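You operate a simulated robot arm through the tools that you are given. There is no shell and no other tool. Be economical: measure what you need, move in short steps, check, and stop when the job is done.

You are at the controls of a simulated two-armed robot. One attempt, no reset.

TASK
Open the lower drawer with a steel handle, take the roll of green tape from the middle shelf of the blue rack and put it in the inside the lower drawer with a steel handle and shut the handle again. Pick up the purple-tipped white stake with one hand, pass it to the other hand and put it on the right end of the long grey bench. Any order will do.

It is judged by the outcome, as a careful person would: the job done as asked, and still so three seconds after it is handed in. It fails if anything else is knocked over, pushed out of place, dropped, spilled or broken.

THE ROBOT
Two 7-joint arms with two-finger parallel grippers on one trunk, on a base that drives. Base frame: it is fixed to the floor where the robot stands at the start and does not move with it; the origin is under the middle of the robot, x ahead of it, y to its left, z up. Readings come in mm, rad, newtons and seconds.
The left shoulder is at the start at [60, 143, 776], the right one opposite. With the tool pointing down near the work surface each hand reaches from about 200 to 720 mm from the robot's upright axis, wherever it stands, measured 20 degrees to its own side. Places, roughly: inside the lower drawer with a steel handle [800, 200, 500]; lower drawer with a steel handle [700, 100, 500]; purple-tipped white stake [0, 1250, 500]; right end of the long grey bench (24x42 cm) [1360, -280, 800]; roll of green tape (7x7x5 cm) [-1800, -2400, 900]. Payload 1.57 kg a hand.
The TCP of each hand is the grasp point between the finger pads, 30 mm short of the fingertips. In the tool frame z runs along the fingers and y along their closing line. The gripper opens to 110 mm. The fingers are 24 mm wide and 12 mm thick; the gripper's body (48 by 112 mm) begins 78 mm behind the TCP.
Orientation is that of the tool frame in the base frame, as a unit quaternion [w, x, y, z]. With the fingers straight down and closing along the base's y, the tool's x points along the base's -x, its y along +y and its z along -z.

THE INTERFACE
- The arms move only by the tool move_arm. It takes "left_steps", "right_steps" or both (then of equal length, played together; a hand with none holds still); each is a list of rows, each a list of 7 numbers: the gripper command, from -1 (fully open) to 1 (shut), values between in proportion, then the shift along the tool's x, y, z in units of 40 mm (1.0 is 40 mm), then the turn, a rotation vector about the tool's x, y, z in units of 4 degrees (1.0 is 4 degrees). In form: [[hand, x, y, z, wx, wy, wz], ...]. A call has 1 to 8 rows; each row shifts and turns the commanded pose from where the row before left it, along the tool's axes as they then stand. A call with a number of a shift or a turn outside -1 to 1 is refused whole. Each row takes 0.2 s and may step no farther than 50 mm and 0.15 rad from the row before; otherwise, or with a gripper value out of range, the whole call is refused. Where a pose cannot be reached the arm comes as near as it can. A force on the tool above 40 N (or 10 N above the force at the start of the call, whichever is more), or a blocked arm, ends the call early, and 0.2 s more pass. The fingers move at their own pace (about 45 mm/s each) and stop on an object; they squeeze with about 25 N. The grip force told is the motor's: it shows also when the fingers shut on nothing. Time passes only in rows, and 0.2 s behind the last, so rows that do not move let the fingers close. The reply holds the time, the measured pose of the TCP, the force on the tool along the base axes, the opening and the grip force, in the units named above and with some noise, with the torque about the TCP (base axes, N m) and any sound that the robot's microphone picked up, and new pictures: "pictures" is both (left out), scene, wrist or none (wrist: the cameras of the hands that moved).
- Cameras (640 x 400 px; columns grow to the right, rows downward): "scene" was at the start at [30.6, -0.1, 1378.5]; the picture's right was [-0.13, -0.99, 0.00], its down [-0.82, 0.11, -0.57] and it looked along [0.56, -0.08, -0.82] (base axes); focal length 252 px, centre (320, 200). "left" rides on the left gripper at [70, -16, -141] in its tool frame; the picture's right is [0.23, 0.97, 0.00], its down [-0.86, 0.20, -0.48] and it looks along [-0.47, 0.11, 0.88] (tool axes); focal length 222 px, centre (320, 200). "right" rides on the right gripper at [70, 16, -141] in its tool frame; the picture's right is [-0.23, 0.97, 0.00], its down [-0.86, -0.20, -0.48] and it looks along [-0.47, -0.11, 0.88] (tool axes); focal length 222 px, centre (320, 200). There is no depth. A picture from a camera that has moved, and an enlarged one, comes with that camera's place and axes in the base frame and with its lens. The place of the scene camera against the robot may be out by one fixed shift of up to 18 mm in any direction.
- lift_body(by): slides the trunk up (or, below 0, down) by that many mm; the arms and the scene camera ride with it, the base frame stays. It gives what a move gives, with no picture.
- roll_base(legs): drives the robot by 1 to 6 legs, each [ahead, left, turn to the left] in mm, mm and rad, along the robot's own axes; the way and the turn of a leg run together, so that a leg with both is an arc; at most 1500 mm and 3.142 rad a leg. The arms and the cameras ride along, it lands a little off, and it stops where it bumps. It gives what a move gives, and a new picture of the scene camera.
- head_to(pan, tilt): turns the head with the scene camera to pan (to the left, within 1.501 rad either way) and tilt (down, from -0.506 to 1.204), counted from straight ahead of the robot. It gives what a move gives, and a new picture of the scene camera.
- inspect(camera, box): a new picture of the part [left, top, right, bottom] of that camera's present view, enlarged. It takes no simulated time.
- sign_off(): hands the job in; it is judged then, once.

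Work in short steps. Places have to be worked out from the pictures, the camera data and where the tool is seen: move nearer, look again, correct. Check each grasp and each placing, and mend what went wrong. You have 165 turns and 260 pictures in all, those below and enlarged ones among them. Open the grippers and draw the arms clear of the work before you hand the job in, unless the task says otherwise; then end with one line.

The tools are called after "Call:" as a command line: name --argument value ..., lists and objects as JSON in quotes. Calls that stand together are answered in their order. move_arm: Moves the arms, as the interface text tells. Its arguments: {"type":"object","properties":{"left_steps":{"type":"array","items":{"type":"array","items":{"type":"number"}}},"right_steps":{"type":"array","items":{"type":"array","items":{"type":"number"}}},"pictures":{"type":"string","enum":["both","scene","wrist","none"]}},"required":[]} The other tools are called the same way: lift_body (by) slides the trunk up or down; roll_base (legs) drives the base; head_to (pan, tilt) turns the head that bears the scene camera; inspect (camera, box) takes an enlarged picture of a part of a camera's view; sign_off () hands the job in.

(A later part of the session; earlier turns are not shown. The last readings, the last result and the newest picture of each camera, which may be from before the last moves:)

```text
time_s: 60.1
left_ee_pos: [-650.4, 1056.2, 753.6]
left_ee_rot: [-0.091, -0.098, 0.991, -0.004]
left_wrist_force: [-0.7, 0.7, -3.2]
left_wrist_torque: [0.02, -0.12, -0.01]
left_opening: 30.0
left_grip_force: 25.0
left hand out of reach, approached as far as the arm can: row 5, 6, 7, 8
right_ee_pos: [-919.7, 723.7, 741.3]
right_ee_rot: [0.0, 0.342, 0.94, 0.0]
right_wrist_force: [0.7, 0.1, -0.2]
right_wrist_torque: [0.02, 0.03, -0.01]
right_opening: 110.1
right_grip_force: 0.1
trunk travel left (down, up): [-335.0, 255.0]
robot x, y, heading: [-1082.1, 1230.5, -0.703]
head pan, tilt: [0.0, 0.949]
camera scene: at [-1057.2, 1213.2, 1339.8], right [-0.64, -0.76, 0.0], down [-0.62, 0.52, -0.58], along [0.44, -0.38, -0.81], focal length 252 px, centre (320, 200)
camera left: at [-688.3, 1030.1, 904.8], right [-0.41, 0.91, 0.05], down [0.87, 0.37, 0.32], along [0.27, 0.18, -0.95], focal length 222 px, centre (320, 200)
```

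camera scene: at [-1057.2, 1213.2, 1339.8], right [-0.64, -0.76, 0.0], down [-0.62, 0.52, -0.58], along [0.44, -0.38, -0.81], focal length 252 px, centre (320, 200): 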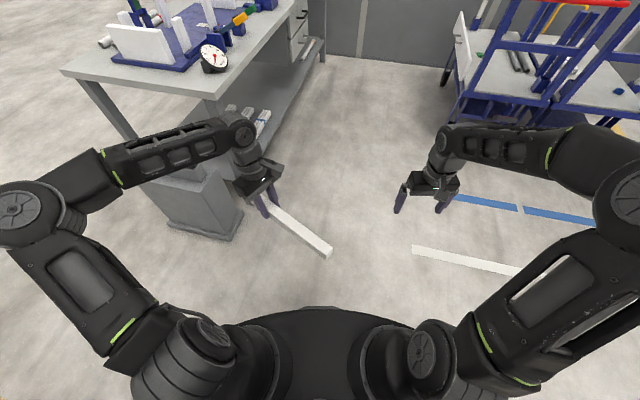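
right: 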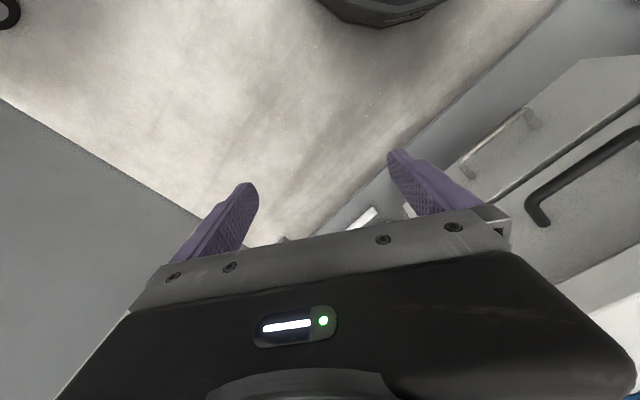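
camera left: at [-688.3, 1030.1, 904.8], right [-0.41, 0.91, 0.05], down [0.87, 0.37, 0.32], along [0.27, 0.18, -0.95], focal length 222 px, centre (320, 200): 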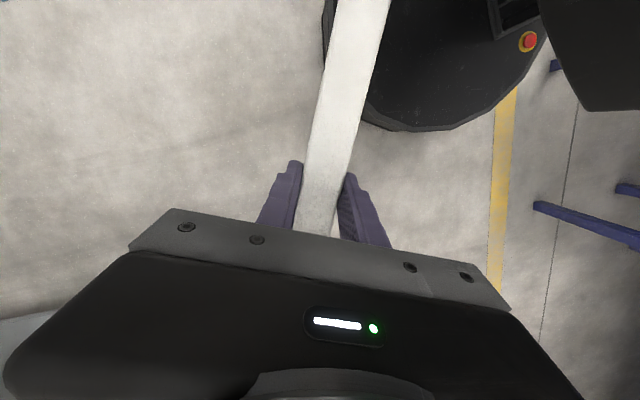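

Stake is level and points to the right hand's side. Hand-over point at about (−797,1027,749). I raise the right hand and yaw it by 51° to match.

Call:
move_arm --right_steps '[[-1, 0, 0, -0.36, 0, 0, -1], [-1, 0, 0, -0.36, 0, 0, -1], [-1, 0, 0, -0.36, 0, 0, -1], [-1, 0, 0, -0.36, 0, 0, -1], [-1, 0, 0, -0.36, 0, 0, -1], [-1, 0, 0, -0.36, 0, 0, -1], [-1, 0, 0, -0.36, 0, 0, -1], [-1, 0, 0, -0.36, 0, 0, -1]]' --pictures "none"

Call:
move_arm --right_steps '[[-1, 0, 0, 0, 0, 0, -1], [-1, 0, 0, 0, 0, 0, -1], [-1, 0, 0, 0, 0, 0, -1], [-1, 0, 0, 0, 0, 0, -1], [-1, 0, 0, 0, 0, 0, -0.8]]' --pictures "scene"

```text
time_s: 61.9
left_ee_pos: [-649.2, 1057.5, 753.3]
left_ee_rot: [-0.092, -0.097, 0.991, -0.004]
left_wrist_force: [0.2, -0.2, -3.3]
left_wrist_torque: [0.04, -0.11, -0.01]
left_opening: 29.4
left_grip_force: 24.8
right_ee_pos: [-919.6, 724.1, 858.8]
right_ee_rot: [0.0, 0.07, 0.998, 0.0]
right_wrist_force: [-0.2, -0.4, 0.4]
right_wrist_torque: [-0.02, 0.01, -0.01]
right_opening: 109.9
right_grip_force: 0.0
trunk travel left (down, up): [-335.0, 255.0]
robot x, y, heading: [-1078.1, 1227.9, -0.699]
head pan, tilt: [0.0, 0.949]
```

```text
time_s: 63.1
left_ee_pos: [-650.2, 1056.2, 753.7]
left_ee_rot: [-0.09, -0.097, 0.991, -0.004]
left_wrist_force: [-0.3, -0.1, -2.8]
left_wrist_torque: [0.0, -0.13, 0.02]
left_opening: 29.7
left_grip_force: 24.2
right_ee_pos: [-918.7, 724.0, 857.0]
right_ee_rot: [0.0, -0.097, 0.995, 0.0]
right_wrist_force: [0.9, 0.2, 0.9]
right_wrist_torque: [0.01, 0.0, -0.04]
right_opening: 110.0
right_grip_force: 0.1
trunk travel left (down, up): [-335.0, 255.0]
robot x, y, heading: [-1079.5, 1232.2, -0.701]
head pan, tilt: [0.0, 0.949]
camera scene: at [-1057.3, 1213.2, 1339.8], right [-0.64, -0.76, 0.0], down [-0.62, 0.52, -0.58], along [0.44, -0.38, -0.81], focal length 252 px, centre (320, 200)
```

scene: 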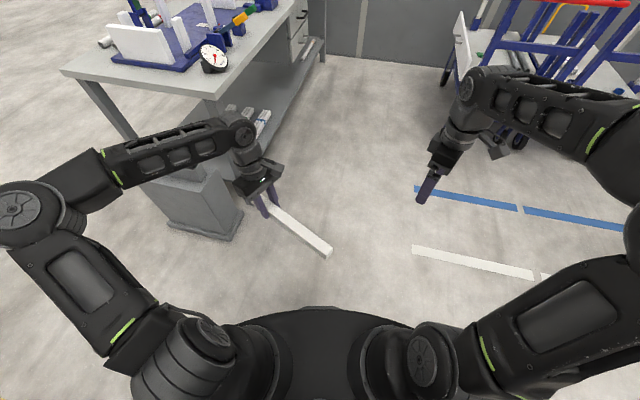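

Right hand aligned. I move it sideways over the line of the stake, beyond its end.

Call:
move_arm --right_steps '[[-1, 0, 0.98, 0, 0, 0, 0], [-1, 0, 0.98, 0, 0, 0, 0], [-1, 0, 0.98, 0, 0, 0, 0], [-1, -0.5, 0.8, 0, 0, 0, 0], [-1, -0.5, 0.8, 0, 0, 0, 0], [-1, -0.6, 0.8, 0, 0, 0, 0], [-1, -0.6, 0.8, 0, 0, 0, 0], [-1, -0.6, 0.7, 0, 0, 0, 0]]' --pictures "both"

```text
time_s: 64.9
left_ee_pos: [-650.7, 1057.0, 753.8]
left_ee_rot: [-0.091, -0.098, 0.991, -0.004]
left_wrist_force: [-0.9, 0.5, -4.0]
left_wrist_torque: [0.07, -0.13, 0.01]
left_opening: 29.9
left_grip_force: 25.4
right_ee_pos: [-858.1, 1015.8, 857.2]
right_ee_rot: [0.0, -0.096, 0.995, 0.0]
right_wrist_force: [-0.1, 0.6, 0.0]
right_wrist_torque: [0.03, 0.0, -0.03]
right_opening: 110.1
right_grip_force: 0.0
trunk travel left (down, up): [-335.0, 255.0]
robot x, y, heading: [-1081.4, 1229.9, -0.703]
head pan, tilt: [0.0, 0.949]
camera scene: at [-1057.1, 1213.3, 1339.8], right [-0.64, -0.76, 0.0], down [-0.62, 0.52, -0.58], along [0.44, -0.38, -0.81], focal length 252 px, centre (320, 200)
camera right: at [-929.8, 1018.6, 996.7], right [0.04, 1.0, 0.0], down [0.88, -0.03, 0.48], along [0.48, -0.02, -0.88], focal length 222 px, centre (320, 200)
```

scene: 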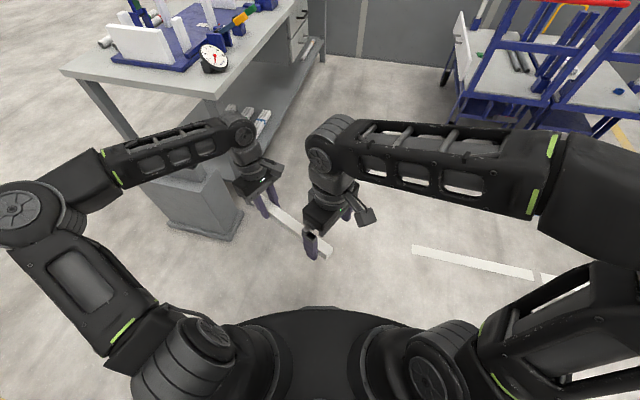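
right: 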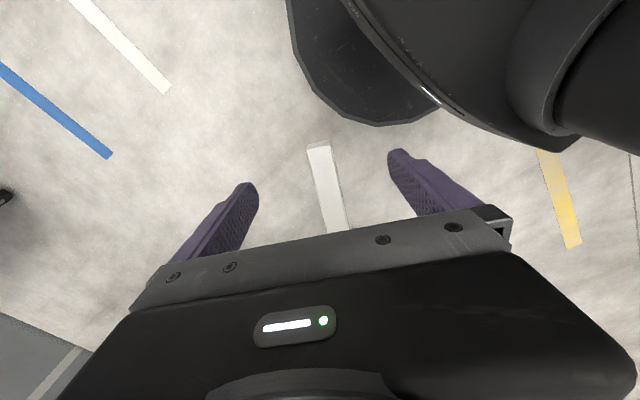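

The stake end is centred between the right fingers. I move ~52 mm along the stake, then descend to straddle it.

Call:
move_arm --right_steps '[[-1, -0.65, 0, 0, 0, 0, 0], [-1, -0.65, 0, 0, 0, 0, 0], [-1, 0, 0, 0.9, 0, 0, 0], [-1, 0, 0, 0.9, 0, 0, 0], [-1, 0, 0, 0.85, 0, 0, 0], [-1, 0, 0, 0, 0, 0, 0]]' --pictures "both"

```text
time_s: 66.3
left_ee_pos: [-650.5, 1056.5, 754.3]
left_ee_rot: [-0.091, -0.097, 0.991, -0.004]
left_wrist_force: [0.1, 0.3, -3.7]
left_wrist_torque: [0.04, -0.14, -0.01]
left_opening: 29.6
left_grip_force: 24.6
right_ee_pos: [-811.1, 1028.2, 748.5]
right_ee_rot: [0.0, -0.096, 0.995, 0.0]
right_wrist_force: [0.5, 0.5, -0.3]
right_wrist_torque: [0.02, 0.0, -0.03]
right_opening: 110.0
right_grip_force: 0.0
trunk travel left (down, up): [-335.0, 255.0]
robot x, y, heading: [-1079.6, 1229.2, -0.699]
head pan, tilt: [0.0, 0.949]
camera scene: at [-1057.2, 1213.2, 1339.8], right [-0.64, -0.76, 0.0], down [-0.62, 0.52, -0.58], along [0.44, -0.38, -0.81], focal length 252 px, centre (320, 200)
camera right: at [-882.4, 1030.0, 890.0], right [0.04, 1.0, 0.0], down [0.88, -0.03, 0.48], along [0.48, -0.02, -0.88], focal length 222 px, centre (320, 200)
```

scene: 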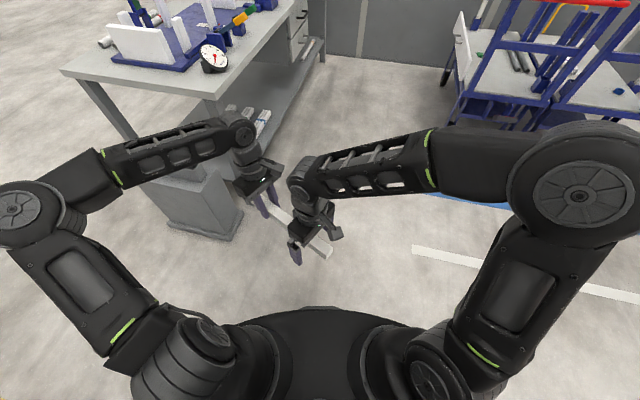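
right: 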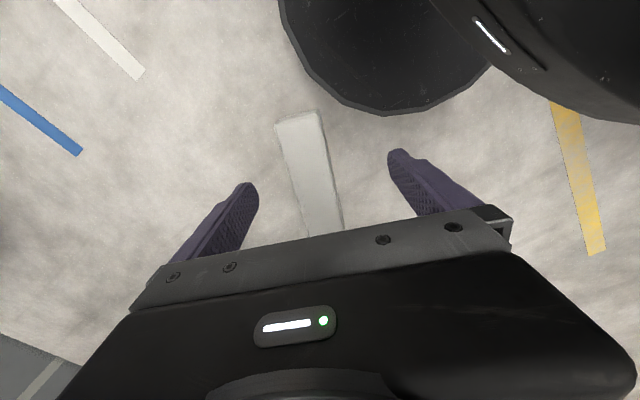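

Straddled well. I close the right hand while the left holds.

Call:
move_arm --right_steps '[[1, 0, 0, 0, 0, 0, 0], [1, 0, 0, 0, 0, 0, 0], [1, 0, 0, 0, 0, 0, 0], [1, 0, 0, 0, 0, 0, 0], [1, 0, 0, 0, 0, 0, 0], [1, 0, 0, 0, 0, 0, 0], [1, 0, 0, 0, 0, 0, 0]]' --pictures "wrist"

```text
time_s: 67.9
left_ee_pos: [-648.7, 1057.4, 753.2]
left_ee_rot: [-0.092, -0.098, 0.991, -0.003]
left_wrist_force: [0.1, 8.6, -2.4]
left_wrist_torque: [-0.07, -0.09, -0.73]
left_opening: 29.8
left_grip_force: 24.5
right_ee_pos: [-808.6, 1028.0, 747.9]
right_ee_rot: [0.0, -0.096, 0.995, -0.001]
right_wrist_force: [-0.4, -9.3, -0.4]
right_wrist_torque: [0.1, 0.01, -0.65]
right_opening: 29.7
right_grip_force: 24.8
trunk travel left (down, up): [-335.0, 255.0]
robot x, y, heading: [-1077.9, 1232.8, -0.698]
head pan, tilt: [0.0, 0.949]
camera right: at [-882.3, 1029.6, 890.4], right [0.04, 1.0, 0.0], down [0.88, -0.03, 0.48], along [0.48, -0.02, -0.88], focal length 222 px, centre (320, 200)
```

right: 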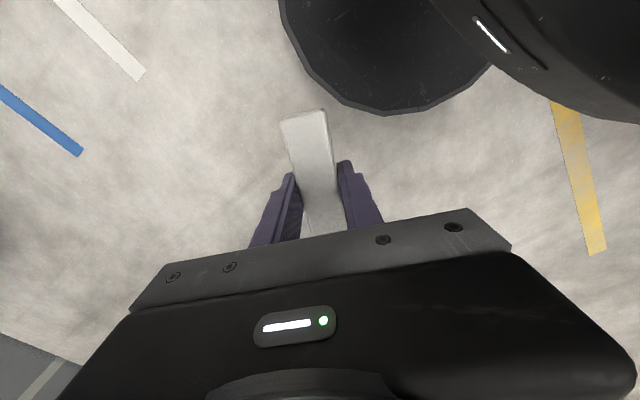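

Both hands hold it. I open the left hand and see whether the stake droops.

Call:
move_arm --left_steps '[[-1, 0, 0, 0, 0, 0, 0], [-1, 0, 0, 0, 0, 0, 0], [-1, 0, 0, 0, 0, 0, 0], [-1, 0, 0, 0, 0, 0, 0], [-1, 0, 0, 0, 0, 0, 0]]' --right_steps '[[1, 0, 0, 0, 0, 0, 0], [1, 0, 0, 0, 0, 0, 0], [1, 0, 0, 0, 0, 0, 0], [1, 0, 0, 0, 0, 0, 0], [1, 0, 0, 0, 0, 0, 0]]' --pictures "both"

```text
time_s: 69.1
left_ee_pos: [-650.6, 1057.7, 753.9]
left_ee_rot: [-0.091, -0.098, 0.991, -0.004]
left_wrist_force: [0.2, -0.2, 0.1]
left_wrist_torque: [0.0, -0.03, -0.02]
left_opening: 110.2
left_grip_force: 0.1
right_ee_pos: [-811.7, 1027.8, 749.7]
right_ee_rot: [0.0, -0.097, 0.995, 0.0]
right_wrist_force: [0.1, 0.5, 0.0]
right_wrist_torque: [-0.07, 0.32, 0.01]
right_opening: 30.0
right_grip_force: 25.1
trunk travel left (down, up): [-335.0, 255.0]
robot x, y, heading: [-1079.0, 1231.6, -0.702]
head pan, tilt: [0.0, 0.949]
camera scene: at [-1057.2, 1213.2, 1339.8], right [-0.64, -0.76, 0.0], down [-0.62, 0.52, -0.58], along [0.44, -0.38, -0.81], focal length 252 px, centre (320, 200)
camera right: at [-882.4, 1030.0, 890.4], right [0.04, 1.0, 0.0], down [0.88, -0.03, 0.48], along [0.48, -0.02, -0.88], focal length 222 px, centre (320, 200)
camera left: at [-688.3, 1030.3, 904.8], right [-0.41, 0.91, 0.05], down [0.87, 0.37, 0.32], along [0.27, 0.17, -0.95], focal length 222 px, centre (320, 200)
```

scene: 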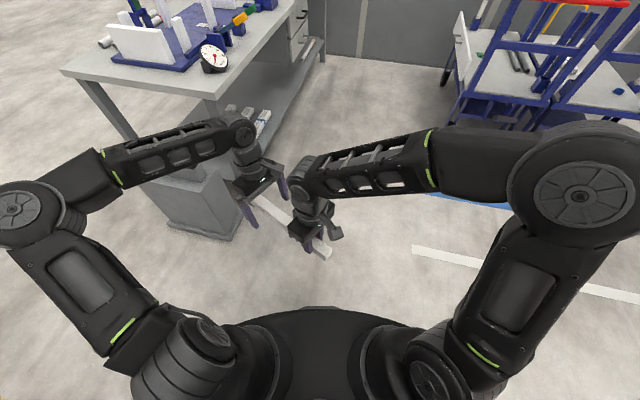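
right: 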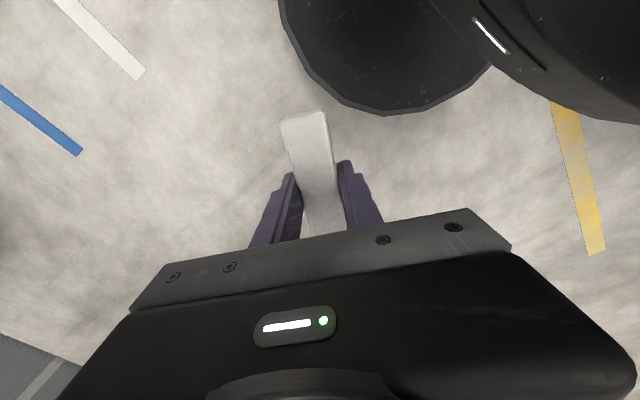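
left: 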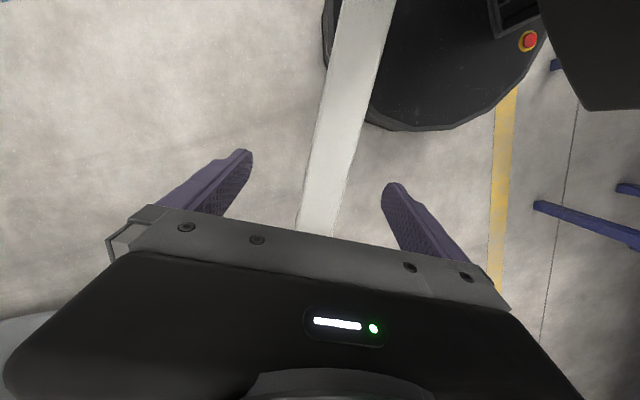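

No droop; the right hand holds it. I withdraw the left hand upward.

Call:
move_arm --left_steps '[[-1, 0, 0, -0.9, 0, 0, 0], [-1, 0, 0, -0.9, 0, 0, 0], [-1, 0, 0, -0.9, 0, 0, 0], [-1, 0, 0, -0.9, 0, 0, 0], [-1, 0, 0.9, 0, 0, 0, 0], [-1, 0, 0.9, 0, 0, 0, 0], [-1, 0, 0.9, 0, 0, 0, 0]]' --pictures "scene"

```text
time_s: 70.7
left_ee_pos: [-667.1, 1206.4, 875.3]
left_ee_rot: [-0.091, -0.097, 0.991, -0.001]
left_wrist_force: [-0.1, -0.5, -0.6]
left_wrist_torque: [-0.01, 0.0, -0.01]
left_opening: 109.9
left_grip_force: 0.1
left hand out of reach, approached as far as the arm can: row 1, 2, 3, 4
right_ee_pos: [-810.6, 1027.8, 749.6]
right_ee_rot: [0.0, -0.097, 0.995, 0.0]
right_wrist_force: [0.1, 0.6, 0.7]
right_wrist_torque: [-0.08, 0.32, 0.02]
right_opening: 29.5
right_grip_force: 25.5
trunk travel left (down, up): [-335.0, 255.0]
robot x, y, heading: [-1081.5, 1231.7, -0.702]
head pan, tilt: [0.0, 0.949]
camera scene: at [-1057.4, 1212.9, 1339.7], right [-0.64, -0.76, 0.0], down [-0.62, 0.52, -0.58], along [0.44, -0.38, -0.81], focal length 252 px, centre (320, 200)
```

scene: 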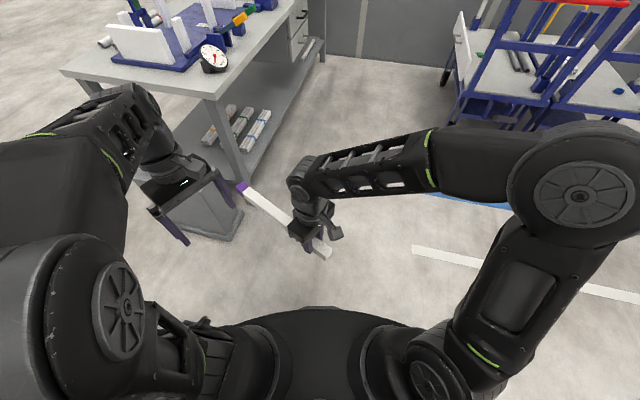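

Hand-over complete. I raise the trunk and drive along the aisle in front of the bench toward its right end.

Call:
lift_body --by 240

Call:
roll_base --legs '[[1463, -330, 0], [600, -135, 0], [0, 0, 1.34]]'

Call:
head_to --pan -0.3 --tilt 0.7

```text
time_s: 73.2
left_ee_pos: [-666.4, 1206.6, 1114.4]
left_ee_rot: [-0.092, -0.098, 0.991, 0.0]
left_wrist_force: [0.5, -0.1, 0.0]
left_wrist_torque: [0.01, -0.02, 0.02]
left_opening: 110.2
left_grip_force: 0.1
right_ee_pos: [-809.7, 1028.5, 989.0]
right_ee_rot: [-0.001, -0.097, 0.995, 0.0]
right_wrist_force: [-0.4, 0.0, -2.4]
right_wrist_torque: [-0.04, 0.37, 0.04]
right_opening: 29.9
right_grip_force: 25.3
trunk travel left (down, up): [-575.0, 15.0]
robot x, y, heading: [-1078.7, 1232.3, -0.698]
head pan, tilt: [0.0, 0.949]
```

```text
time_s: 86.8
left_ee_pos: [327.3, -55.6, 1115.3]
left_ee_rot: [-0.073, -0.677, 0.73, -0.056]
left_wrist_force: [0.1, -0.7, -0.2]
left_wrist_torque: [0.04, 0.01, -0.02]
left_opening: 110.0
left_grip_force: 0.1
right_ee_pos: [461.8, -241.6, 988.3]
right_ee_rot: [0.0, -0.68, 0.734, 0.0]
right_wrist_force: [0.7, -0.2, -2.3]
right_wrist_torque: [-0.33, 0.04, 0.05]
right_opening: 29.6
right_grip_force: 24.8
trunk travel left (down, up): [-575.0, 15.0]
robot x, y, heading: [190.8, -449.3, 0.601]
head pan, tilt: [0.0, 0.949]
camera scene: at [219.4, -412.9, 1579.8], right [0.57, -0.82, 0.0], down [-0.67, -0.46, -0.58], along [0.48, 0.33, -0.81], focal length 252 px, centre (320, 200)
```

scene: 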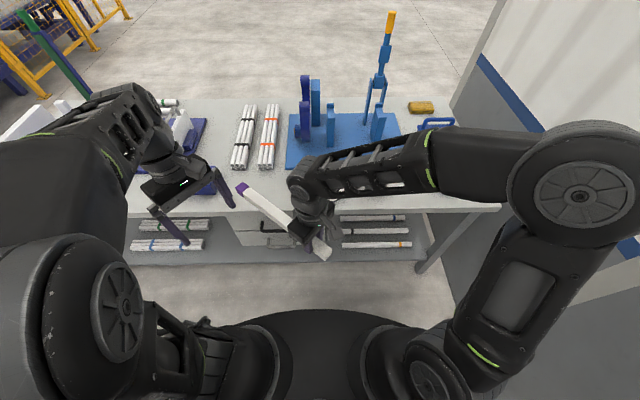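

```text
time_s: 87.6
left_ee_pos: [328.7, -54.7, 1115.1]
left_ee_rot: [-0.072, -0.678, 0.73, -0.055]
left_wrist_force: [-0.3, -0.5, -0.6]
left_wrist_torque: [0.01, 0.0, 0.01]
left_opening: 110.2
left_grip_force: 0.0
right_ee_pos: [461.1, -241.8, 988.7]
right_ee_rot: [0.001, -0.68, 0.733, 0.0]
right_wrist_force: [0.7, 0.2, -2.8]
right_wrist_torque: [-0.38, 0.04, -0.03]
right_opening: 29.7
right_grip_force: 24.3
trunk travel left (down, up): [-575.0, 15.0]
robot x, y, heading: [193.4, -445.0, 0.606]
head pan, tilt: [-0.3, 0.7]
camera scene: at [240.6, -428.9, 1599.5], right [0.3, -0.95, 0.0], down [-0.62, -0.19, -0.76], along [0.73, 0.23, -0.64], focal length 252 px, centre (320, 200)
```

scene: 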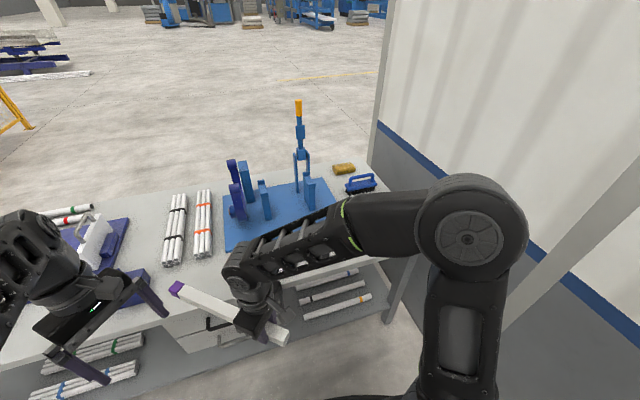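

The target strip (brush and sponge around) is at bench-right near (1360,−280). I turn the right hand so the stake points straight ahead, shifting it to its own side at a safe height.

Call:
move_arm --right_steps '[[1, 0, 0, 0, 0, 0, 1], [1, 0, 0, 0, 0, 0, 1], [1, 0, 0, 0, 0, 0, 1], [1, 0, 0, 0, 0, 0, 1], [1, 0, 0, 0, 0, 0, 1], [1, 0, 0, 0, 0, 0, 1], [1, 0, 0, 0, 0, 0, 1], [1, 0, 0, 0, 0, 0, 1]]' --pictures "none"

Call:
move_arm --right_steps '[[1, 0, 0, 0, 0, 0, 1], [1, 0, 0, 0, 0, 0, 1], [1, 0, 0, 0, 0, 0, 1], [1, 0, 0, 0, 0, 0, 1], [1, 0, -0.8, 0, 0, 0, 0.6], [1, 0, -0.9, 0, 0, 0, 0], [1, 0, -0.9, 0, 0, 0, 0], [1, 0, -0.9, 0, 0, 0, 0]]' --pictures "scene"

```text
time_s: 89.4
left_ee_pos: [328.1, -54.7, 1115.4]
left_ee_rot: [-0.071, -0.678, 0.729, -0.056]
left_wrist_force: [-0.6, 0.4, -0.4]
left_wrist_torque: [0.01, -0.01, 0.02]
left_opening: 109.9
left_grip_force: 0.1
right_ee_pos: [462.4, -240.2, 988.7]
right_ee_rot: [0.0, -0.451, 0.893, 0.0]
right_wrist_force: [-0.2, 0.1, -2.5]
right_wrist_torque: [-0.28, 0.21, 0.02]
right_opening: 29.5
right_grip_force: 25.1
trunk travel left (down, up): [-575.0, 15.0]
robot x, y, heading: [195.3, -446.2, 0.602]
head pan, tilt: [-0.3, 0.7]
```

```text
time_s: 91.2
left_ee_pos: [327.7, -55.5, 1115.8]
left_ee_rot: [-0.071, -0.678, 0.729, -0.056]
left_wrist_force: [-0.1, 0.1, 0.0]
left_wrist_torque: [0.04, -0.01, 0.03]
left_opening: 110.0
left_grip_force: 0.1
right_ee_pos: [541.2, -355.0, 986.4]
right_ee_rot: [0.0, -0.303, 0.953, 0.0]
right_wrist_force: [0.7, -0.1, -2.8]
right_wrist_torque: [-0.16, 0.3, -0.02]
right_opening: 29.7
right_grip_force: 25.0
trunk travel left (down, up): [-575.0, 15.0]
robot x, y, heading: [191.3, -448.4, 0.607]
head pan, tilt: [-0.3, 0.7]
camera scene: at [240.8, -429.8, 1599.5], right [0.3, -0.95, 0.0], down [-0.62, -0.19, -0.76], along [0.73, 0.23, -0.64], focal length 252 px, centre (320, 200)
```

scene: 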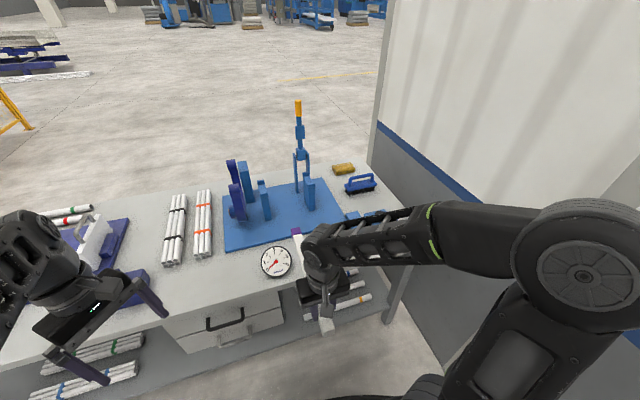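

The elbow splays toward the wall, so I first back off, then stretch the right arm forward (which pulls the elbow in) before moving toward the wall.

Call:
roll_base --legs '[[-150, 0, 0.015]]'

Call:
move_arm --right_steps '[[1, -0.9, -0.58, 0, 0, 0, 0], [1, -0.9, -0.58, 0, 0, 0, 0], [1, -0.9, -0.58, 0, 0, 0, 0], [1, -0.9, -0.58, 0, 0, 0, 0], [1, -0.9, -0.58, 0, 0, 0, 0], [1, -0.9, -0.58, 0, 0, 0, 0], [1, -0.9, -0.58, 0, 0, 0, 0], [1, -0.9, -0.58, 0, 0, 0, 0]]' --pictures "scene"

```text
time_s: 92.6
left_ee_pos: [196.7, -139.7, 1115.0]
left_ee_rot: [-0.07, -0.684, 0.724, -0.057]
left_wrist_force: [-0.3, -0.8, -0.1]
left_wrist_torque: [0.02, -0.03, 0.01]
left_opening: 110.1
left_grip_force: 0.1
right_ee_pos: [416.8, -435.3, 988.0]
right_ee_rot: [0.002, -0.311, 0.951, 0.0]
right_wrist_force: [-1.0, -0.1, -3.0]
right_wrist_torque: [-0.17, 0.24, -0.01]
right_opening: 29.7
right_grip_force: 24.4
trunk travel left (down, up): [-575.0, 15.0]
robot x, y, heading: [68.0, -531.0, 0.618]
head pan, tilt: [-0.3, 0.7]
camera scene: at [116.2, -515.0, 1599.6], right [0.31, -0.95, 0.0], down [-0.61, -0.2, -0.77], along [0.73, 0.24, -0.64], focal length 252 px, centre (320, 200)
```

scene: 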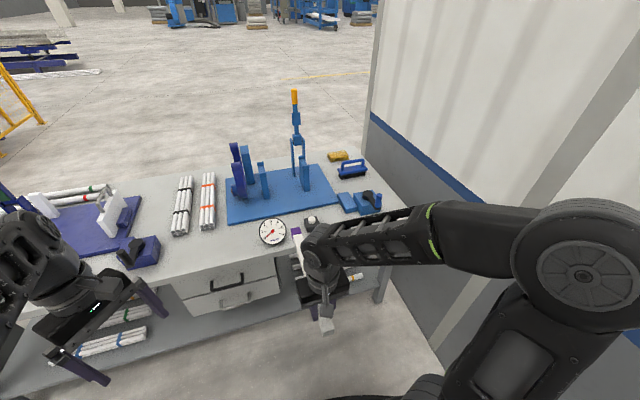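

```text
time_s: 94.4
left_ee_pos: [199.3, -138.4, 1114.2]
left_ee_rot: [-0.071, -0.683, 0.724, -0.056]
left_wrist_force: [-0.2, -0.5, 0.1]
left_wrist_torque: [-0.01, 0.0, 0.01]
left_opening: 109.8
left_grip_force: 0.0
right_ee_pos: [757.8, -417.5, 987.9]
right_ee_rot: [-0.001, -0.311, 0.951, 0.0]
right_wrist_force: [0.2, 0.2, -2.7]
right_wrist_torque: [-0.2, 0.3, 0.04]
right_opening: 29.6
right_grip_force: 25.2
trunk travel left (down, up): [-575.0, 15.0]
robot x, y, heading: [72.6, -531.9, 0.615]
head pan, tilt: [-0.3, 0.7]
camera scene: at [119.3, -513.5, 1599.5], right [0.31, -0.95, 0.0], down [-0.61, -0.2, -0.76], along [0.73, 0.24, -0.65], focal length 252 px, centre (320, 200)
```

scene: 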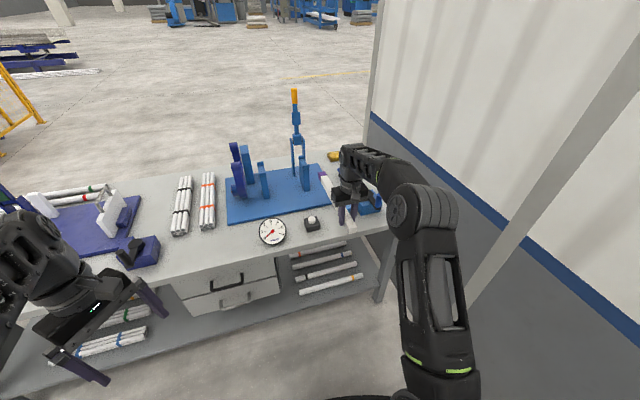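

Elbow is in. I zoom into the bench's right end to find the free space between the brush, sponge, clamp and plate.

Call:
inspect --camera "scene" --box '[210, 130, 410, 255]'

Call:
inspect --camera "right" --box '[0, 0, 640, 400]'

```text
3.20 times, centred on (310, 192) of scene
camera zoom: at [119.3, -513.5, 1599.5], right [0.31, -0.95, 0.0], down [-0.61, -0.2, -0.76], along [0.73, 0.24, -0.65], focal length 808 px, centre (352, 224)
```

zoom: 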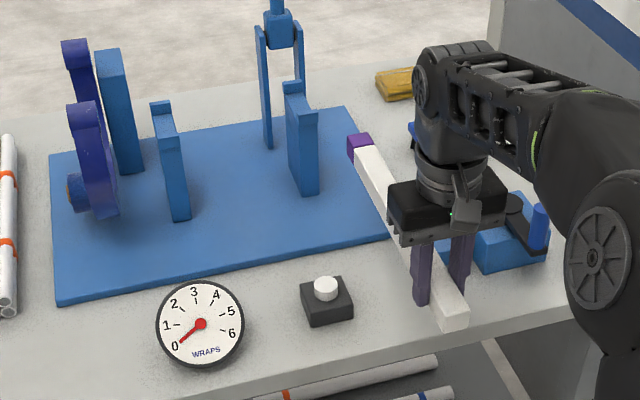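

```text
1.00 times, centred on (320, 200) of right (not enlarged: the box is as wide or as high as the picture)
camera zoom: at [693.1, -445.3, 1129.5], right [-0.39, 0.92, 0.0], down [0.81, 0.34, 0.48], along [0.44, 0.19, -0.88], focal length 222 px, centre (320, 200)
```

zoom: 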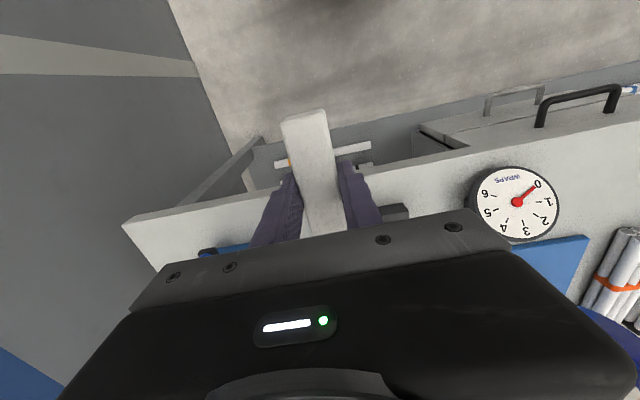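

No free spot reachable from the front: brush, clamp and plate fill it; the free gap lies between brush and sponge toward the back edge, and behind the bench is open floor. I retract the arm and drive around the left end to the rear side.

Call:
move_arm --right_steps '[[1, 0.85, 0.45, 0, 0, 0, 0], [1, 0.85, 0.45, 0, 0, 0, 0], [1, 0.85, 0.45, 0, 0, 0, 0], [1, 0.85, 0.45, 0, 0, 0, 0], [1, 0.85, 0.45, 0, 0, 0, 0], [1, 0.85, 0.45, 0, 0, 0, 0], [1, 0.85, 0.45, 0, 0, 0, 0], [1, 0.85, 0.45, 0, 0, 0, 0]]' --pictures "none"

Call:
roll_base --legs '[[-100, 1450, 0], [0, 450, 0]]'

```text
time_s: 96.2
left_ee_pos: [199.7, -138.0, 1115.2]
left_ee_rot: [-0.071, -0.684, 0.724, -0.058]
left_wrist_force: [-1.0, -0.7, -0.8]
left_wrist_torque: [0.02, 0.03, -0.01]
left_opening: 110.0
left_grip_force: 0.2
right_ee_pos: [453.7, -460.4, 989.5]
right_ee_rot: [-0.001, -0.31, 0.951, 0.0]
right_wrist_force: [1.2, 0.7, -2.8]
right_wrist_torque: [-0.2, 0.31, 0.0]
right_opening: 29.5
right_grip_force: 25.7
trunk travel left (down, up): [-575.0, 15.0]
robot x, y, heading: [70.4, -531.6, 0.622]
head pan, tilt: [-0.3, 0.7]
```

```text
time_s: 105.7
left_ee_pos: [-952.1, 1359.6, 1116.0]
left_ee_rot: [-0.071, -0.679, 0.729, -0.056]
left_wrist_force: [-0.6, 0.0, -0.1]
left_wrist_torque: [-0.02, -0.02, 0.03]
left_opening: 109.9
left_grip_force: 0.1
right_ee_pos: [-701.2, 1035.2, 988.9]
right_ee_rot: [0.0, -0.304, 0.953, 0.0]
right_wrist_force: [0.0, 0.1, -2.9]
right_wrist_torque: [-0.28, 0.29, 0.01]
right_opening: 29.5
right_grip_force: 24.8
trunk travel left (down, up): [-575.0, 15.0]
robot x, y, heading: [-1085.3, 962.6, 0.606]
head pan, tilt: [-0.3, 0.7]
camera scene: at [-1038.7, 984.6, 1599.6], right [0.3, -0.95, 0.0], down [-0.61, -0.19, -0.76], along [0.73, 0.23, -0.64], focal length 252 px, centre (320, 200)
```

scene: 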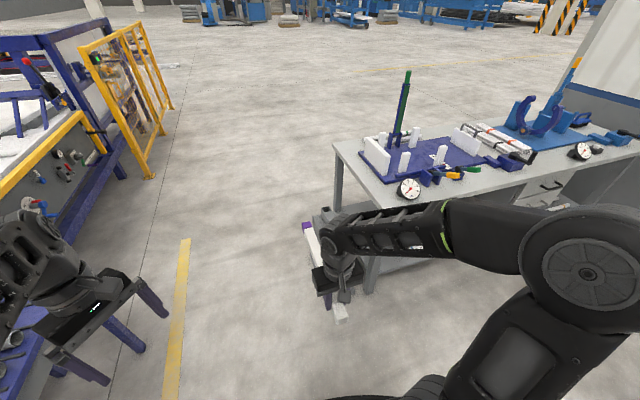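

Path is clear; I drive forward past the bench end, then turn around.

Call:
roll_base --legs '[[1500, 0, 0], [800, 0, 0], [0, 0, 3.14]]'

Call:
head_to --pan 0.6 --tilt 0.5

```text
time_s: 124.6
left_ee_pos: [733.0, 1856.1, 1114.2]
left_ee_rot: [-0.058, 0.711, 0.697, 0.071]
left_wrist_force: [1.1, 0.6, 0.8]
left_wrist_torque: [0.0, 0.02, -0.01]
left_opening: 110.1
left_grip_force: 0.0
right_ee_pos: [464.1, 2165.0, 989.0]
right_ee_rot: [0.001, 0.944, 0.33, 0.0]
right_wrist_force: [-0.1, 0.0, -2.5]
right_wrist_torque: [0.22, -0.27, 0.01]
right_opening: 29.5
right_grip_force: 25.0
trunk travel left (down, up): [-575.0, 15.0]
robot x, y, heading: [845.0, 2258.2, -2.489]
head pan, tilt: [-0.3, 0.7]
camera scene: at [778.4, 2252.8, 1599.5], right [-0.35, 0.94, 0.0], down [0.6, 0.22, -0.76], along [-0.72, -0.27, -0.64], focal length 252 px, centre (320, 200)
```

scene: 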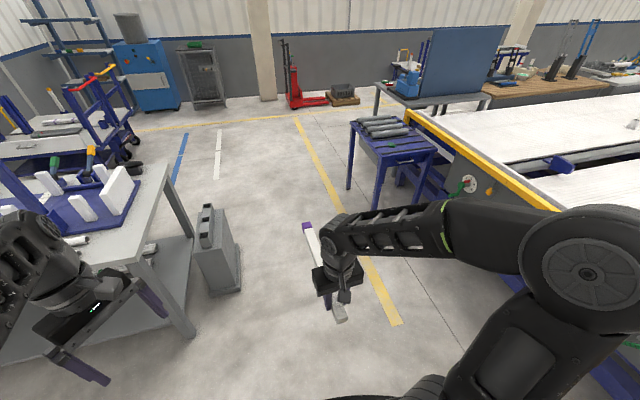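

```text
time_s: 125.8
left_ee_pos: [733.5, 1857.6, 1115.7]
left_ee_rot: [-0.058, 0.71, 0.698, 0.07]
left_wrist_force: [-0.5, -1.0, 0.8]
left_wrist_torque: [0.02, 0.06, 0.0]
left_opening: 110.1
left_grip_force: 0.0
right_ee_pos: [465.0, 2166.6, 989.0]
right_ee_rot: [-0.001, 0.944, 0.329, 0.0]
right_wrist_force: [0.7, -0.2, -2.9]
right_wrist_torque: [0.23, -0.3, 0.01]
right_opening: 29.8
right_grip_force: 25.5
trunk travel left (down, up): [-575.0, 15.0]
robot x, y, heading: [847.4, 2255.6, -2.483]
head pan, tilt: [0.6, 0.499]
camera scene: at [829.8, 2195.9, 1617.2], right [-0.95, 0.31, 0.0], down [0.15, 0.46, -0.88], along [-0.27, -0.83, -0.48], focal length 252 px, centre (320, 200)
```

scene: 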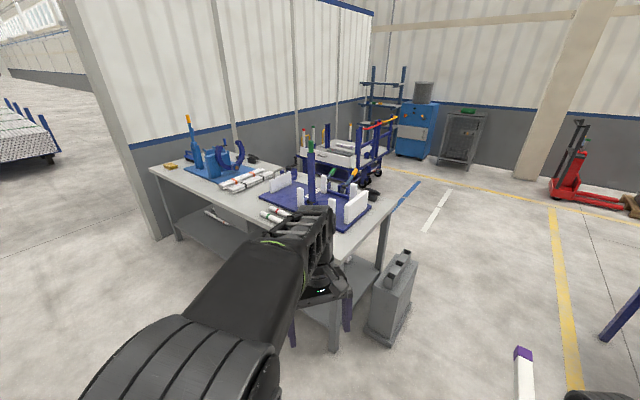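

Rear side is open. I strafe along behind the bench toward its right end.

Call:
roll_base --legs '[[0, 0, -0.035], [0, 1450, 0], [0, 800, 0]]'

Call:
head_to --pan 0.1 --tilt 0.65

```text
time_s: 137.3
left_ee_pos: [1965.0, 4.1, 1115.5]
left_ee_rot: [-0.055, 0.738, 0.668, 0.072]
left_wrist_force: [0.0, -0.3, -0.4]
left_wrist_torque: [0.01, -0.01, 0.03]
left_opening: 110.2
left_grip_force: 0.0
right_ee_pos: [1723.7, 334.0, 989.4]
right_ee_rot: [0.0, 0.957, 0.291, 0.0]
right_wrist_force: [0.0, 0.6, -2.4]
right_wrist_torque: [0.2, -0.27, 0.02]
right_opening: 29.9
right_grip_force: 25.4
trunk travel left (down, up): [-575.0, 15.0]
robot x, y, heading: [2113.4, 393.6, -2.568]
head pan, tilt: [0.6, 0.499]
camera scene: at [2089.4, 335.0, 1617.2], right [-0.92, 0.39, 0.0], down [0.18, 0.44, -0.88], along [-0.34, -0.81, -0.48], focal length 252 px, centre (320, 200)
```

scene: 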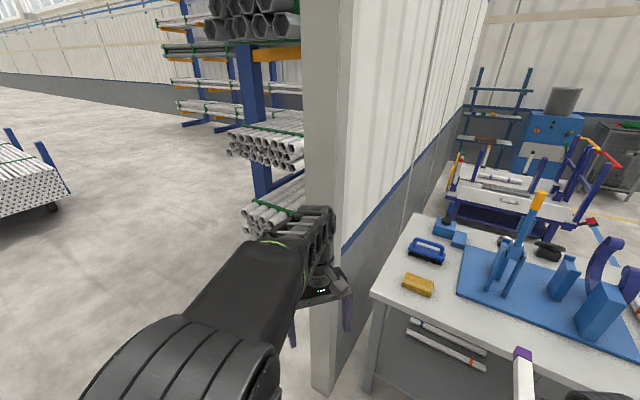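

```text
time_s: 138.2
left_ee_pos: [1964.7, 5.2, 1114.4]
left_ee_rot: [-0.055, 0.738, 0.668, 0.073]
left_wrist_force: [-0.4, 0.0, 1.2]
left_wrist_torque: [0.01, 0.0, 0.01]
left_opening: 109.9
left_grip_force: 0.1
right_ee_pos: [1725.0, 336.0, 988.0]
right_ee_rot: [0.0, 0.957, 0.29, 0.0]
right_wrist_force: [0.4, 0.0, -2.3]
right_wrist_torque: [0.19, -0.3, 0.0]
right_opening: 29.8
right_grip_force: 24.9
trunk travel left (down, up): [-575.0, 15.0]
robot x, y, heading: [2113.1, 397.3, -2.566]
head pan, tilt: [0.099, 0.649]
camera scene: at [2056.4, 365.2, 1603.9], right [-0.63, 0.78, 0.0], down [0.47, 0.38, -0.8], along [-0.62, -0.5, -0.6], focal length 252 px, centre (320, 200)
```

scene: 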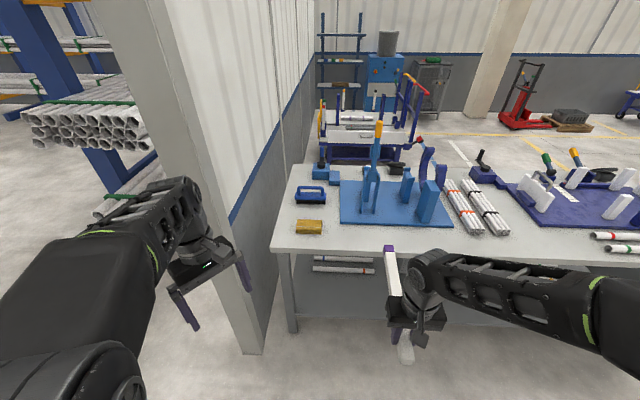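

I can now map the end well: sponge, brush, and plate leave a diagonal gap around (u 985, v 968 in bench axes). To place there I want a central, higher grip, so I'll first lay the stake on the empty strip along the back edge. I yaw the stake parallel to the bench here.

Call:
move_arm --right_steps '[[1, 0, 0, 0, 0, 0, -1], [1, 0, 0, 0, 0, 0, -1], [1, 0, 0, 0, 0, 0, -1], [1, 0, 0, 0, 0, 0, -1], [1, 0, 0, 0, 0, 0, -1], [1, 0, 0, 0, 0, 0, -1], [1, 0, 0, 0, 0, 0, -1], [1, 0, 0, 0, 0, 0, -1]]' --pictures "none"

Call:
move_arm --right_steps '[[1, 0, 0, 0, 0, 0, -1], [1, 0, 0, 0, 0, 0, -1], [1, 0, 0, 0, 0, 0, -1], [1, 0, 0, 0, 0, 0, -1], [1, 0, 0, 0, 0, 0, -1], [1, 0, 0, 0, 0, 0, -1], [1, 0, 0, 0, 0, 0, -1], [1, 0, 0, 0, 0, 0, -1]]' --pictures "none"

Call:
move_arm --right_steps '[[1, 0, 0, 0, 0, 0, -1], [1, 0, 0, 0, 0, 0, -1], [1, 0, 0, 0, 0, 0, -1], [1, 0, 0, 0, 0, 0, -1], [1, 0, 0, 0, 0, 0, -1], [1, 0, 0, 0, 0, 0, -1]]' --pictures "scene"

```text
time_s: 140.0
left_ee_pos: [1966.3, 4.8, 1114.8]
left_ee_rot: [-0.055, 0.738, 0.668, 0.072]
left_wrist_force: [0.1, -0.7, -0.4]
left_wrist_torque: [0.0, -0.01, 0.01]
left_opening: 109.9
left_grip_force: 0.1
right_ee_pos: [1725.8, 336.3, 988.3]
right_ee_rot: [0.0, 0.84, 0.543, 0.0]
right_wrist_force: [-0.4, -0.4, -2.8]
right_wrist_torque: [0.31, -0.15, 0.01]
right_opening: 29.8
right_grip_force: 25.2
trunk travel left (down, up): [-575.0, 15.0]
robot x, y, heading: [2106.5, 391.2, -2.562]
head pan, tilt: [0.099, 0.649]
```

```text
time_s: 141.8
left_ee_pos: [1965.7, 5.3, 1116.0]
left_ee_rot: [-0.055, 0.738, 0.668, 0.073]
left_wrist_force: [0.7, 0.2, -0.1]
left_wrist_torque: [0.01, -0.01, -0.01]
left_opening: 109.8
left_grip_force: 0.0
right_ee_pos: [1723.7, 336.1, 987.9]
right_ee_rot: [0.001, 0.657, 0.754, 0.0]
right_wrist_force: [-0.1, -0.5, -3.2]
right_wrist_torque: [0.35, 0.06, -0.02]
right_opening: 29.6
right_grip_force: 25.4
trunk travel left (down, up): [-575.0, 15.0]
robot x, y, heading: [2108.1, 392.0, -2.568]
head pan, tilt: [0.099, 0.649]
```

```text
time_s: 143.2
left_ee_pos: [1964.8, 6.2, 1115.3]
left_ee_rot: [-0.054, 0.739, 0.668, 0.072]
left_wrist_force: [0.9, 0.3, 0.1]
left_wrist_torque: [-0.03, 0.03, 0.03]
left_opening: 110.0
left_grip_force: 0.0
right_ee_pos: [1724.1, 335.9, 989.1]
right_ee_rot: [0.001, 0.486, 0.874, 0.001]
right_wrist_force: [-0.7, -0.2, -2.3]
right_wrist_torque: [0.28, 0.17, 0.0]
right_opening: 29.4
right_grip_force: 24.7
trunk travel left (down, up): [-575.0, 15.0]
robot x, y, heading: [2111.3, 393.0, -2.572]
head pan, tilt: [0.099, 0.649]
camera scene: at [2056.4, 365.2, 1603.9], right [-0.62, 0.78, 0.0], down [0.47, 0.38, -0.8], along [-0.62, -0.5, -0.6], focal length 252 px, centre (320, 200)
```

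scene: 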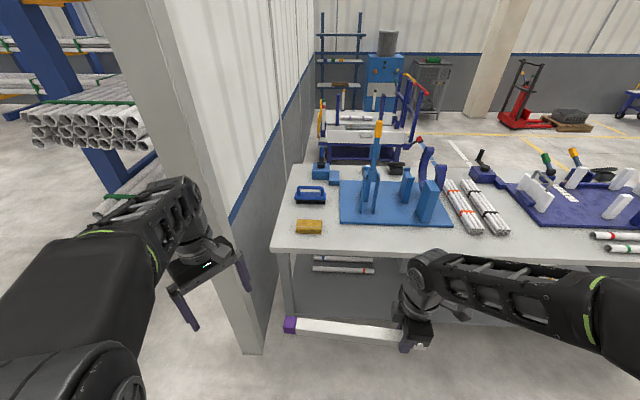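

Stake is now parallel to the bench. I drive up to the rear edge, keeping it above the empty back strip.

Call:
roll_base --legs '[[0, 0, 0.05], [0, -232, 0], [370, 0, 0]]'

Call:
head_to --pan 0.0 --tilt 0.95

```text
time_s: 147.3
left_ee_pos: [1554.2, -28.6, 1114.6]
left_ee_rot: [-0.057, 0.721, 0.687, 0.071]
left_wrist_force: [-0.5, 0.4, 0.5]
left_wrist_torque: [0.03, -0.01, 0.03]
left_opening: 109.9
left_grip_force: 0.2
right_ee_pos: [1296.0, 288.4, 987.9]
right_ee_rot: [0.0, 0.464, 0.886, 0.001]
right_wrist_force: [-0.2, -0.3, -3.3]
right_wrist_torque: [0.27, 0.2, -0.03]
right_opening: 29.8
right_grip_force: 24.9
trunk travel left (down, up): [-575.0, 15.0]
robot x, y, heading: [1679.0, 369.3, -2.514]
head pan, tilt: [0.099, 0.649]
camera scene: at [1626.2, 335.6, 1603.8], right [-0.66, 0.75, 0.0], down [0.45, 0.4, -0.8], along [-0.59, -0.53, -0.61], focal length 252 px, centre (320, 200)
```

scene: 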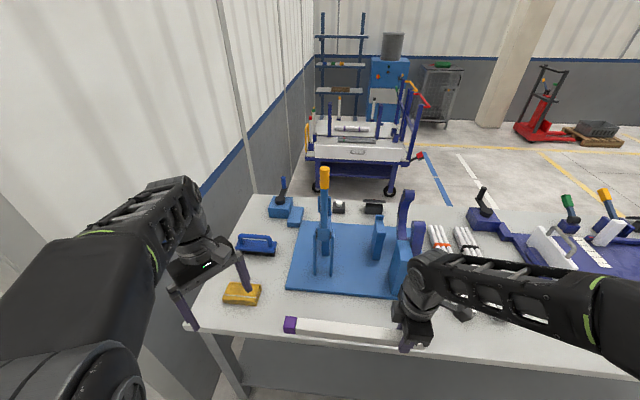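

```text
time_s: 148.1
left_ee_pos: [1555.3, -27.6, 1114.9]
left_ee_rot: [-0.056, 0.72, 0.688, 0.071]
left_wrist_force: [-0.5, -0.3, -0.4]
left_wrist_torque: [0.01, 0.01, 0.04]
left_opening: 109.7
left_grip_force: 0.2
right_ee_pos: [1296.2, 288.6, 989.2]
right_ee_rot: [0.0, 0.463, 0.886, 0.001]
right_wrist_force: [-0.4, 0.1, -2.9]
right_wrist_torque: [0.3, 0.19, -0.02]
right_opening: 29.9
right_grip_force: 24.4
trunk travel left (down, up): [-575.0, 15.0]
robot x, y, heading: [1678.3, 366.0, -2.511]
head pan, tilt: [0.0, 0.949]
camera scene: at [1633.1, 351.2, 1579.8], right [-0.59, 0.81, 0.0], down [0.66, 0.48, -0.58], along [-0.47, -0.34, -0.81], focal length 252 px, centre (320, 200)
```

scene: 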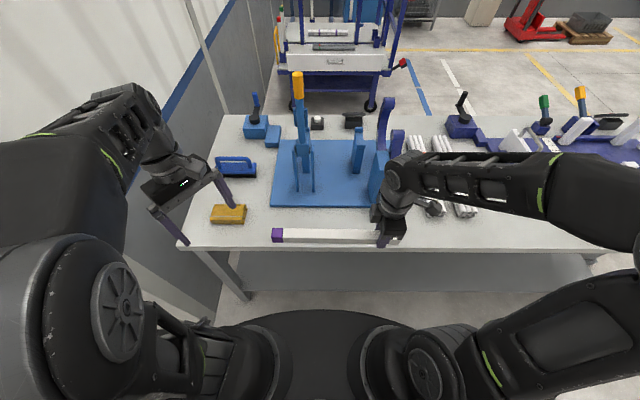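

I move the hand over the strip (clear of the blue posts) and lower toward the table.

Call:
move_arm --right_steps '[[1, -0.42, -0.8, 0, 0, 0, 0], [1, -0.42, -0.8, 0, 0, 0, 0], [1, -0.42, -0.8, 0, 0, 0, 0], [1, 0, 0, 0.9, 0, 0, 0], [1, 0, 0, 0.9, 0, 0, 0], [1, 0, 0, 0.9, 0, 0, 0], [1, 0, 0, 0.7, 0, 0, 0]]' --pictures "both"

```text
time_s: 149.7
left_ee_pos: [1554.7, -28.7, 1115.9]
left_ee_rot: [-0.056, 0.721, 0.687, 0.07]
left_wrist_force: [0.4, 0.3, -0.3]
left_wrist_torque: [0.03, 0.01, 0.03]
left_opening: 109.9
left_grip_force: 0.1
right_ee_pos: [1249.1, 192.0, 855.3]
right_ee_rot: [0.0, 0.464, 0.886, 0.001]
right_wrist_force: [0.7, -0.8, -2.6]
right_wrist_torque: [0.25, 0.19, -0.03]
right_opening: 29.7
right_grip_force: 24.9
trunk travel left (down, up): [-575.0, 15.0]
robot x, y, heading: [1680.3, 370.5, -2.513]
head pan, tilt: [0.0, 0.949]
camera scene: at [1632.7, 350.8, 1579.8], right [-0.59, 0.81, 0.0], down [0.66, 0.48, -0.58], along [-0.47, -0.34, -0.81], focal length 252 px, centre (320, 200)
camera right: at [1221.6, 256.7, 996.3], right [0.93, 0.37, 0.0], down [0.32, -0.82, 0.48], along [0.18, -0.44, -0.88], focal length 222 px, centre (320, 200)
```

scene: 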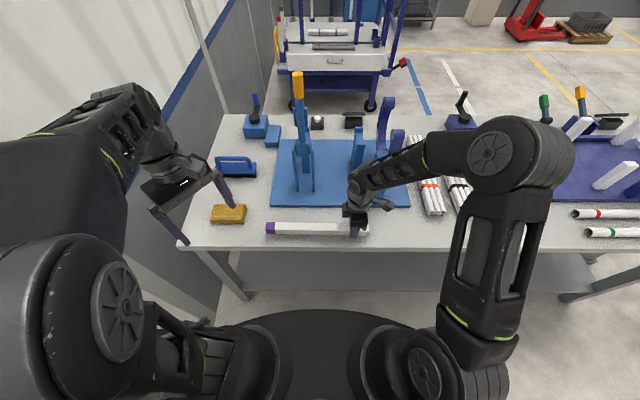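
right: 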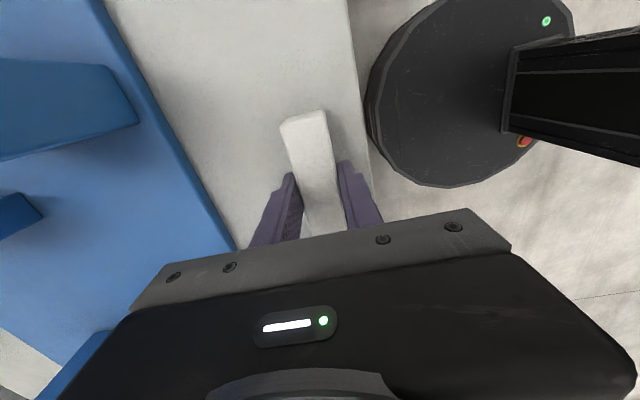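

Over the clear strip. I lower in small steps until the fingertips feel the table.

Call:
move_arm --right_steps '[[1, 0, 0, 0.2, 0, 0, 0], [1, 0, 0, 0.2, 0, 0, 0], [1, 0, 0, 0, 0, 0, 0]]' --pictures "wrist"

Call:
inspect --camera "scene" --box '[190, 150, 450, 290]'

```text
time_s: 150.5
left_ee_pos: [1554.4, -29.0, 1115.4]
left_ee_rot: [-0.057, 0.721, 0.687, 0.071]
left_wrist_force: [-0.2, -0.2, 0.5]
left_wrist_torque: [0.02, -0.02, 0.01]
left_opening: 109.7
left_grip_force: 0.0
right_ee_pos: [1247.3, 192.7, 837.1]
right_ee_rot: [0.0, 0.463, 0.886, 0.0]
right_wrist_force: [-0.2, 0.4, -2.6]
right_wrist_torque: [0.25, 0.17, 0.0]
right_opening: 29.7
right_grip_force: 24.7
trunk travel left (down, up): [-575.0, 15.0]
robot x, y, heading: [1680.3, 366.3, -2.511]
head pan, tilt: [0.0, 0.949]
camera right: at [1221.0, 257.9, 979.9], right [0.93, 0.37, 0.0], down [0.32, -0.82, 0.48], along [0.18, -0.44, -0.88], focal length 222 px, centre (320, 200)
```

right: 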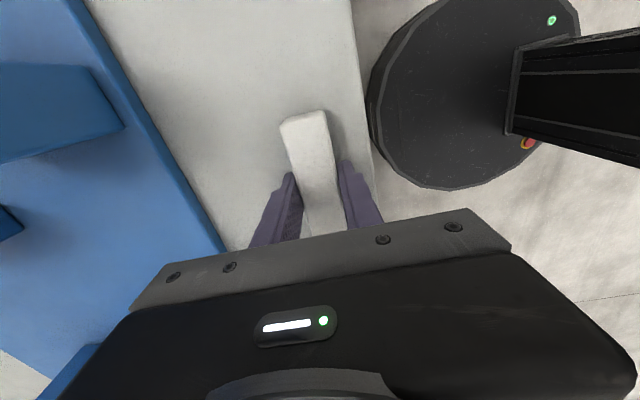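

```text
2.46 times, centred on (320, 220) of scene
camera zoom: at [1633.1, 351.2, 1579.8], right [-0.59, 0.81, 0.0], down [0.66, 0.48, -0.58], along [-0.47, -0.34, -0.81], focal length 621 px, centre (320, 151)
```

zoom: 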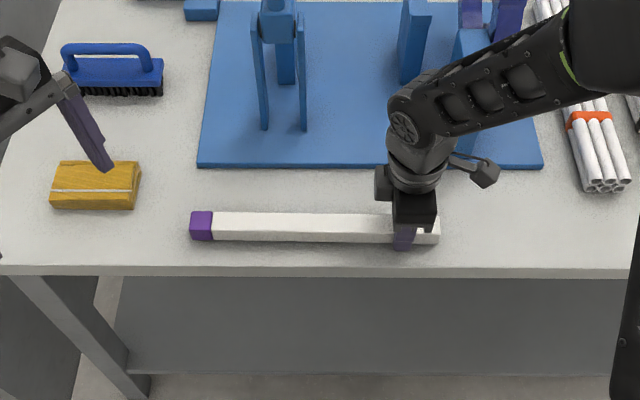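

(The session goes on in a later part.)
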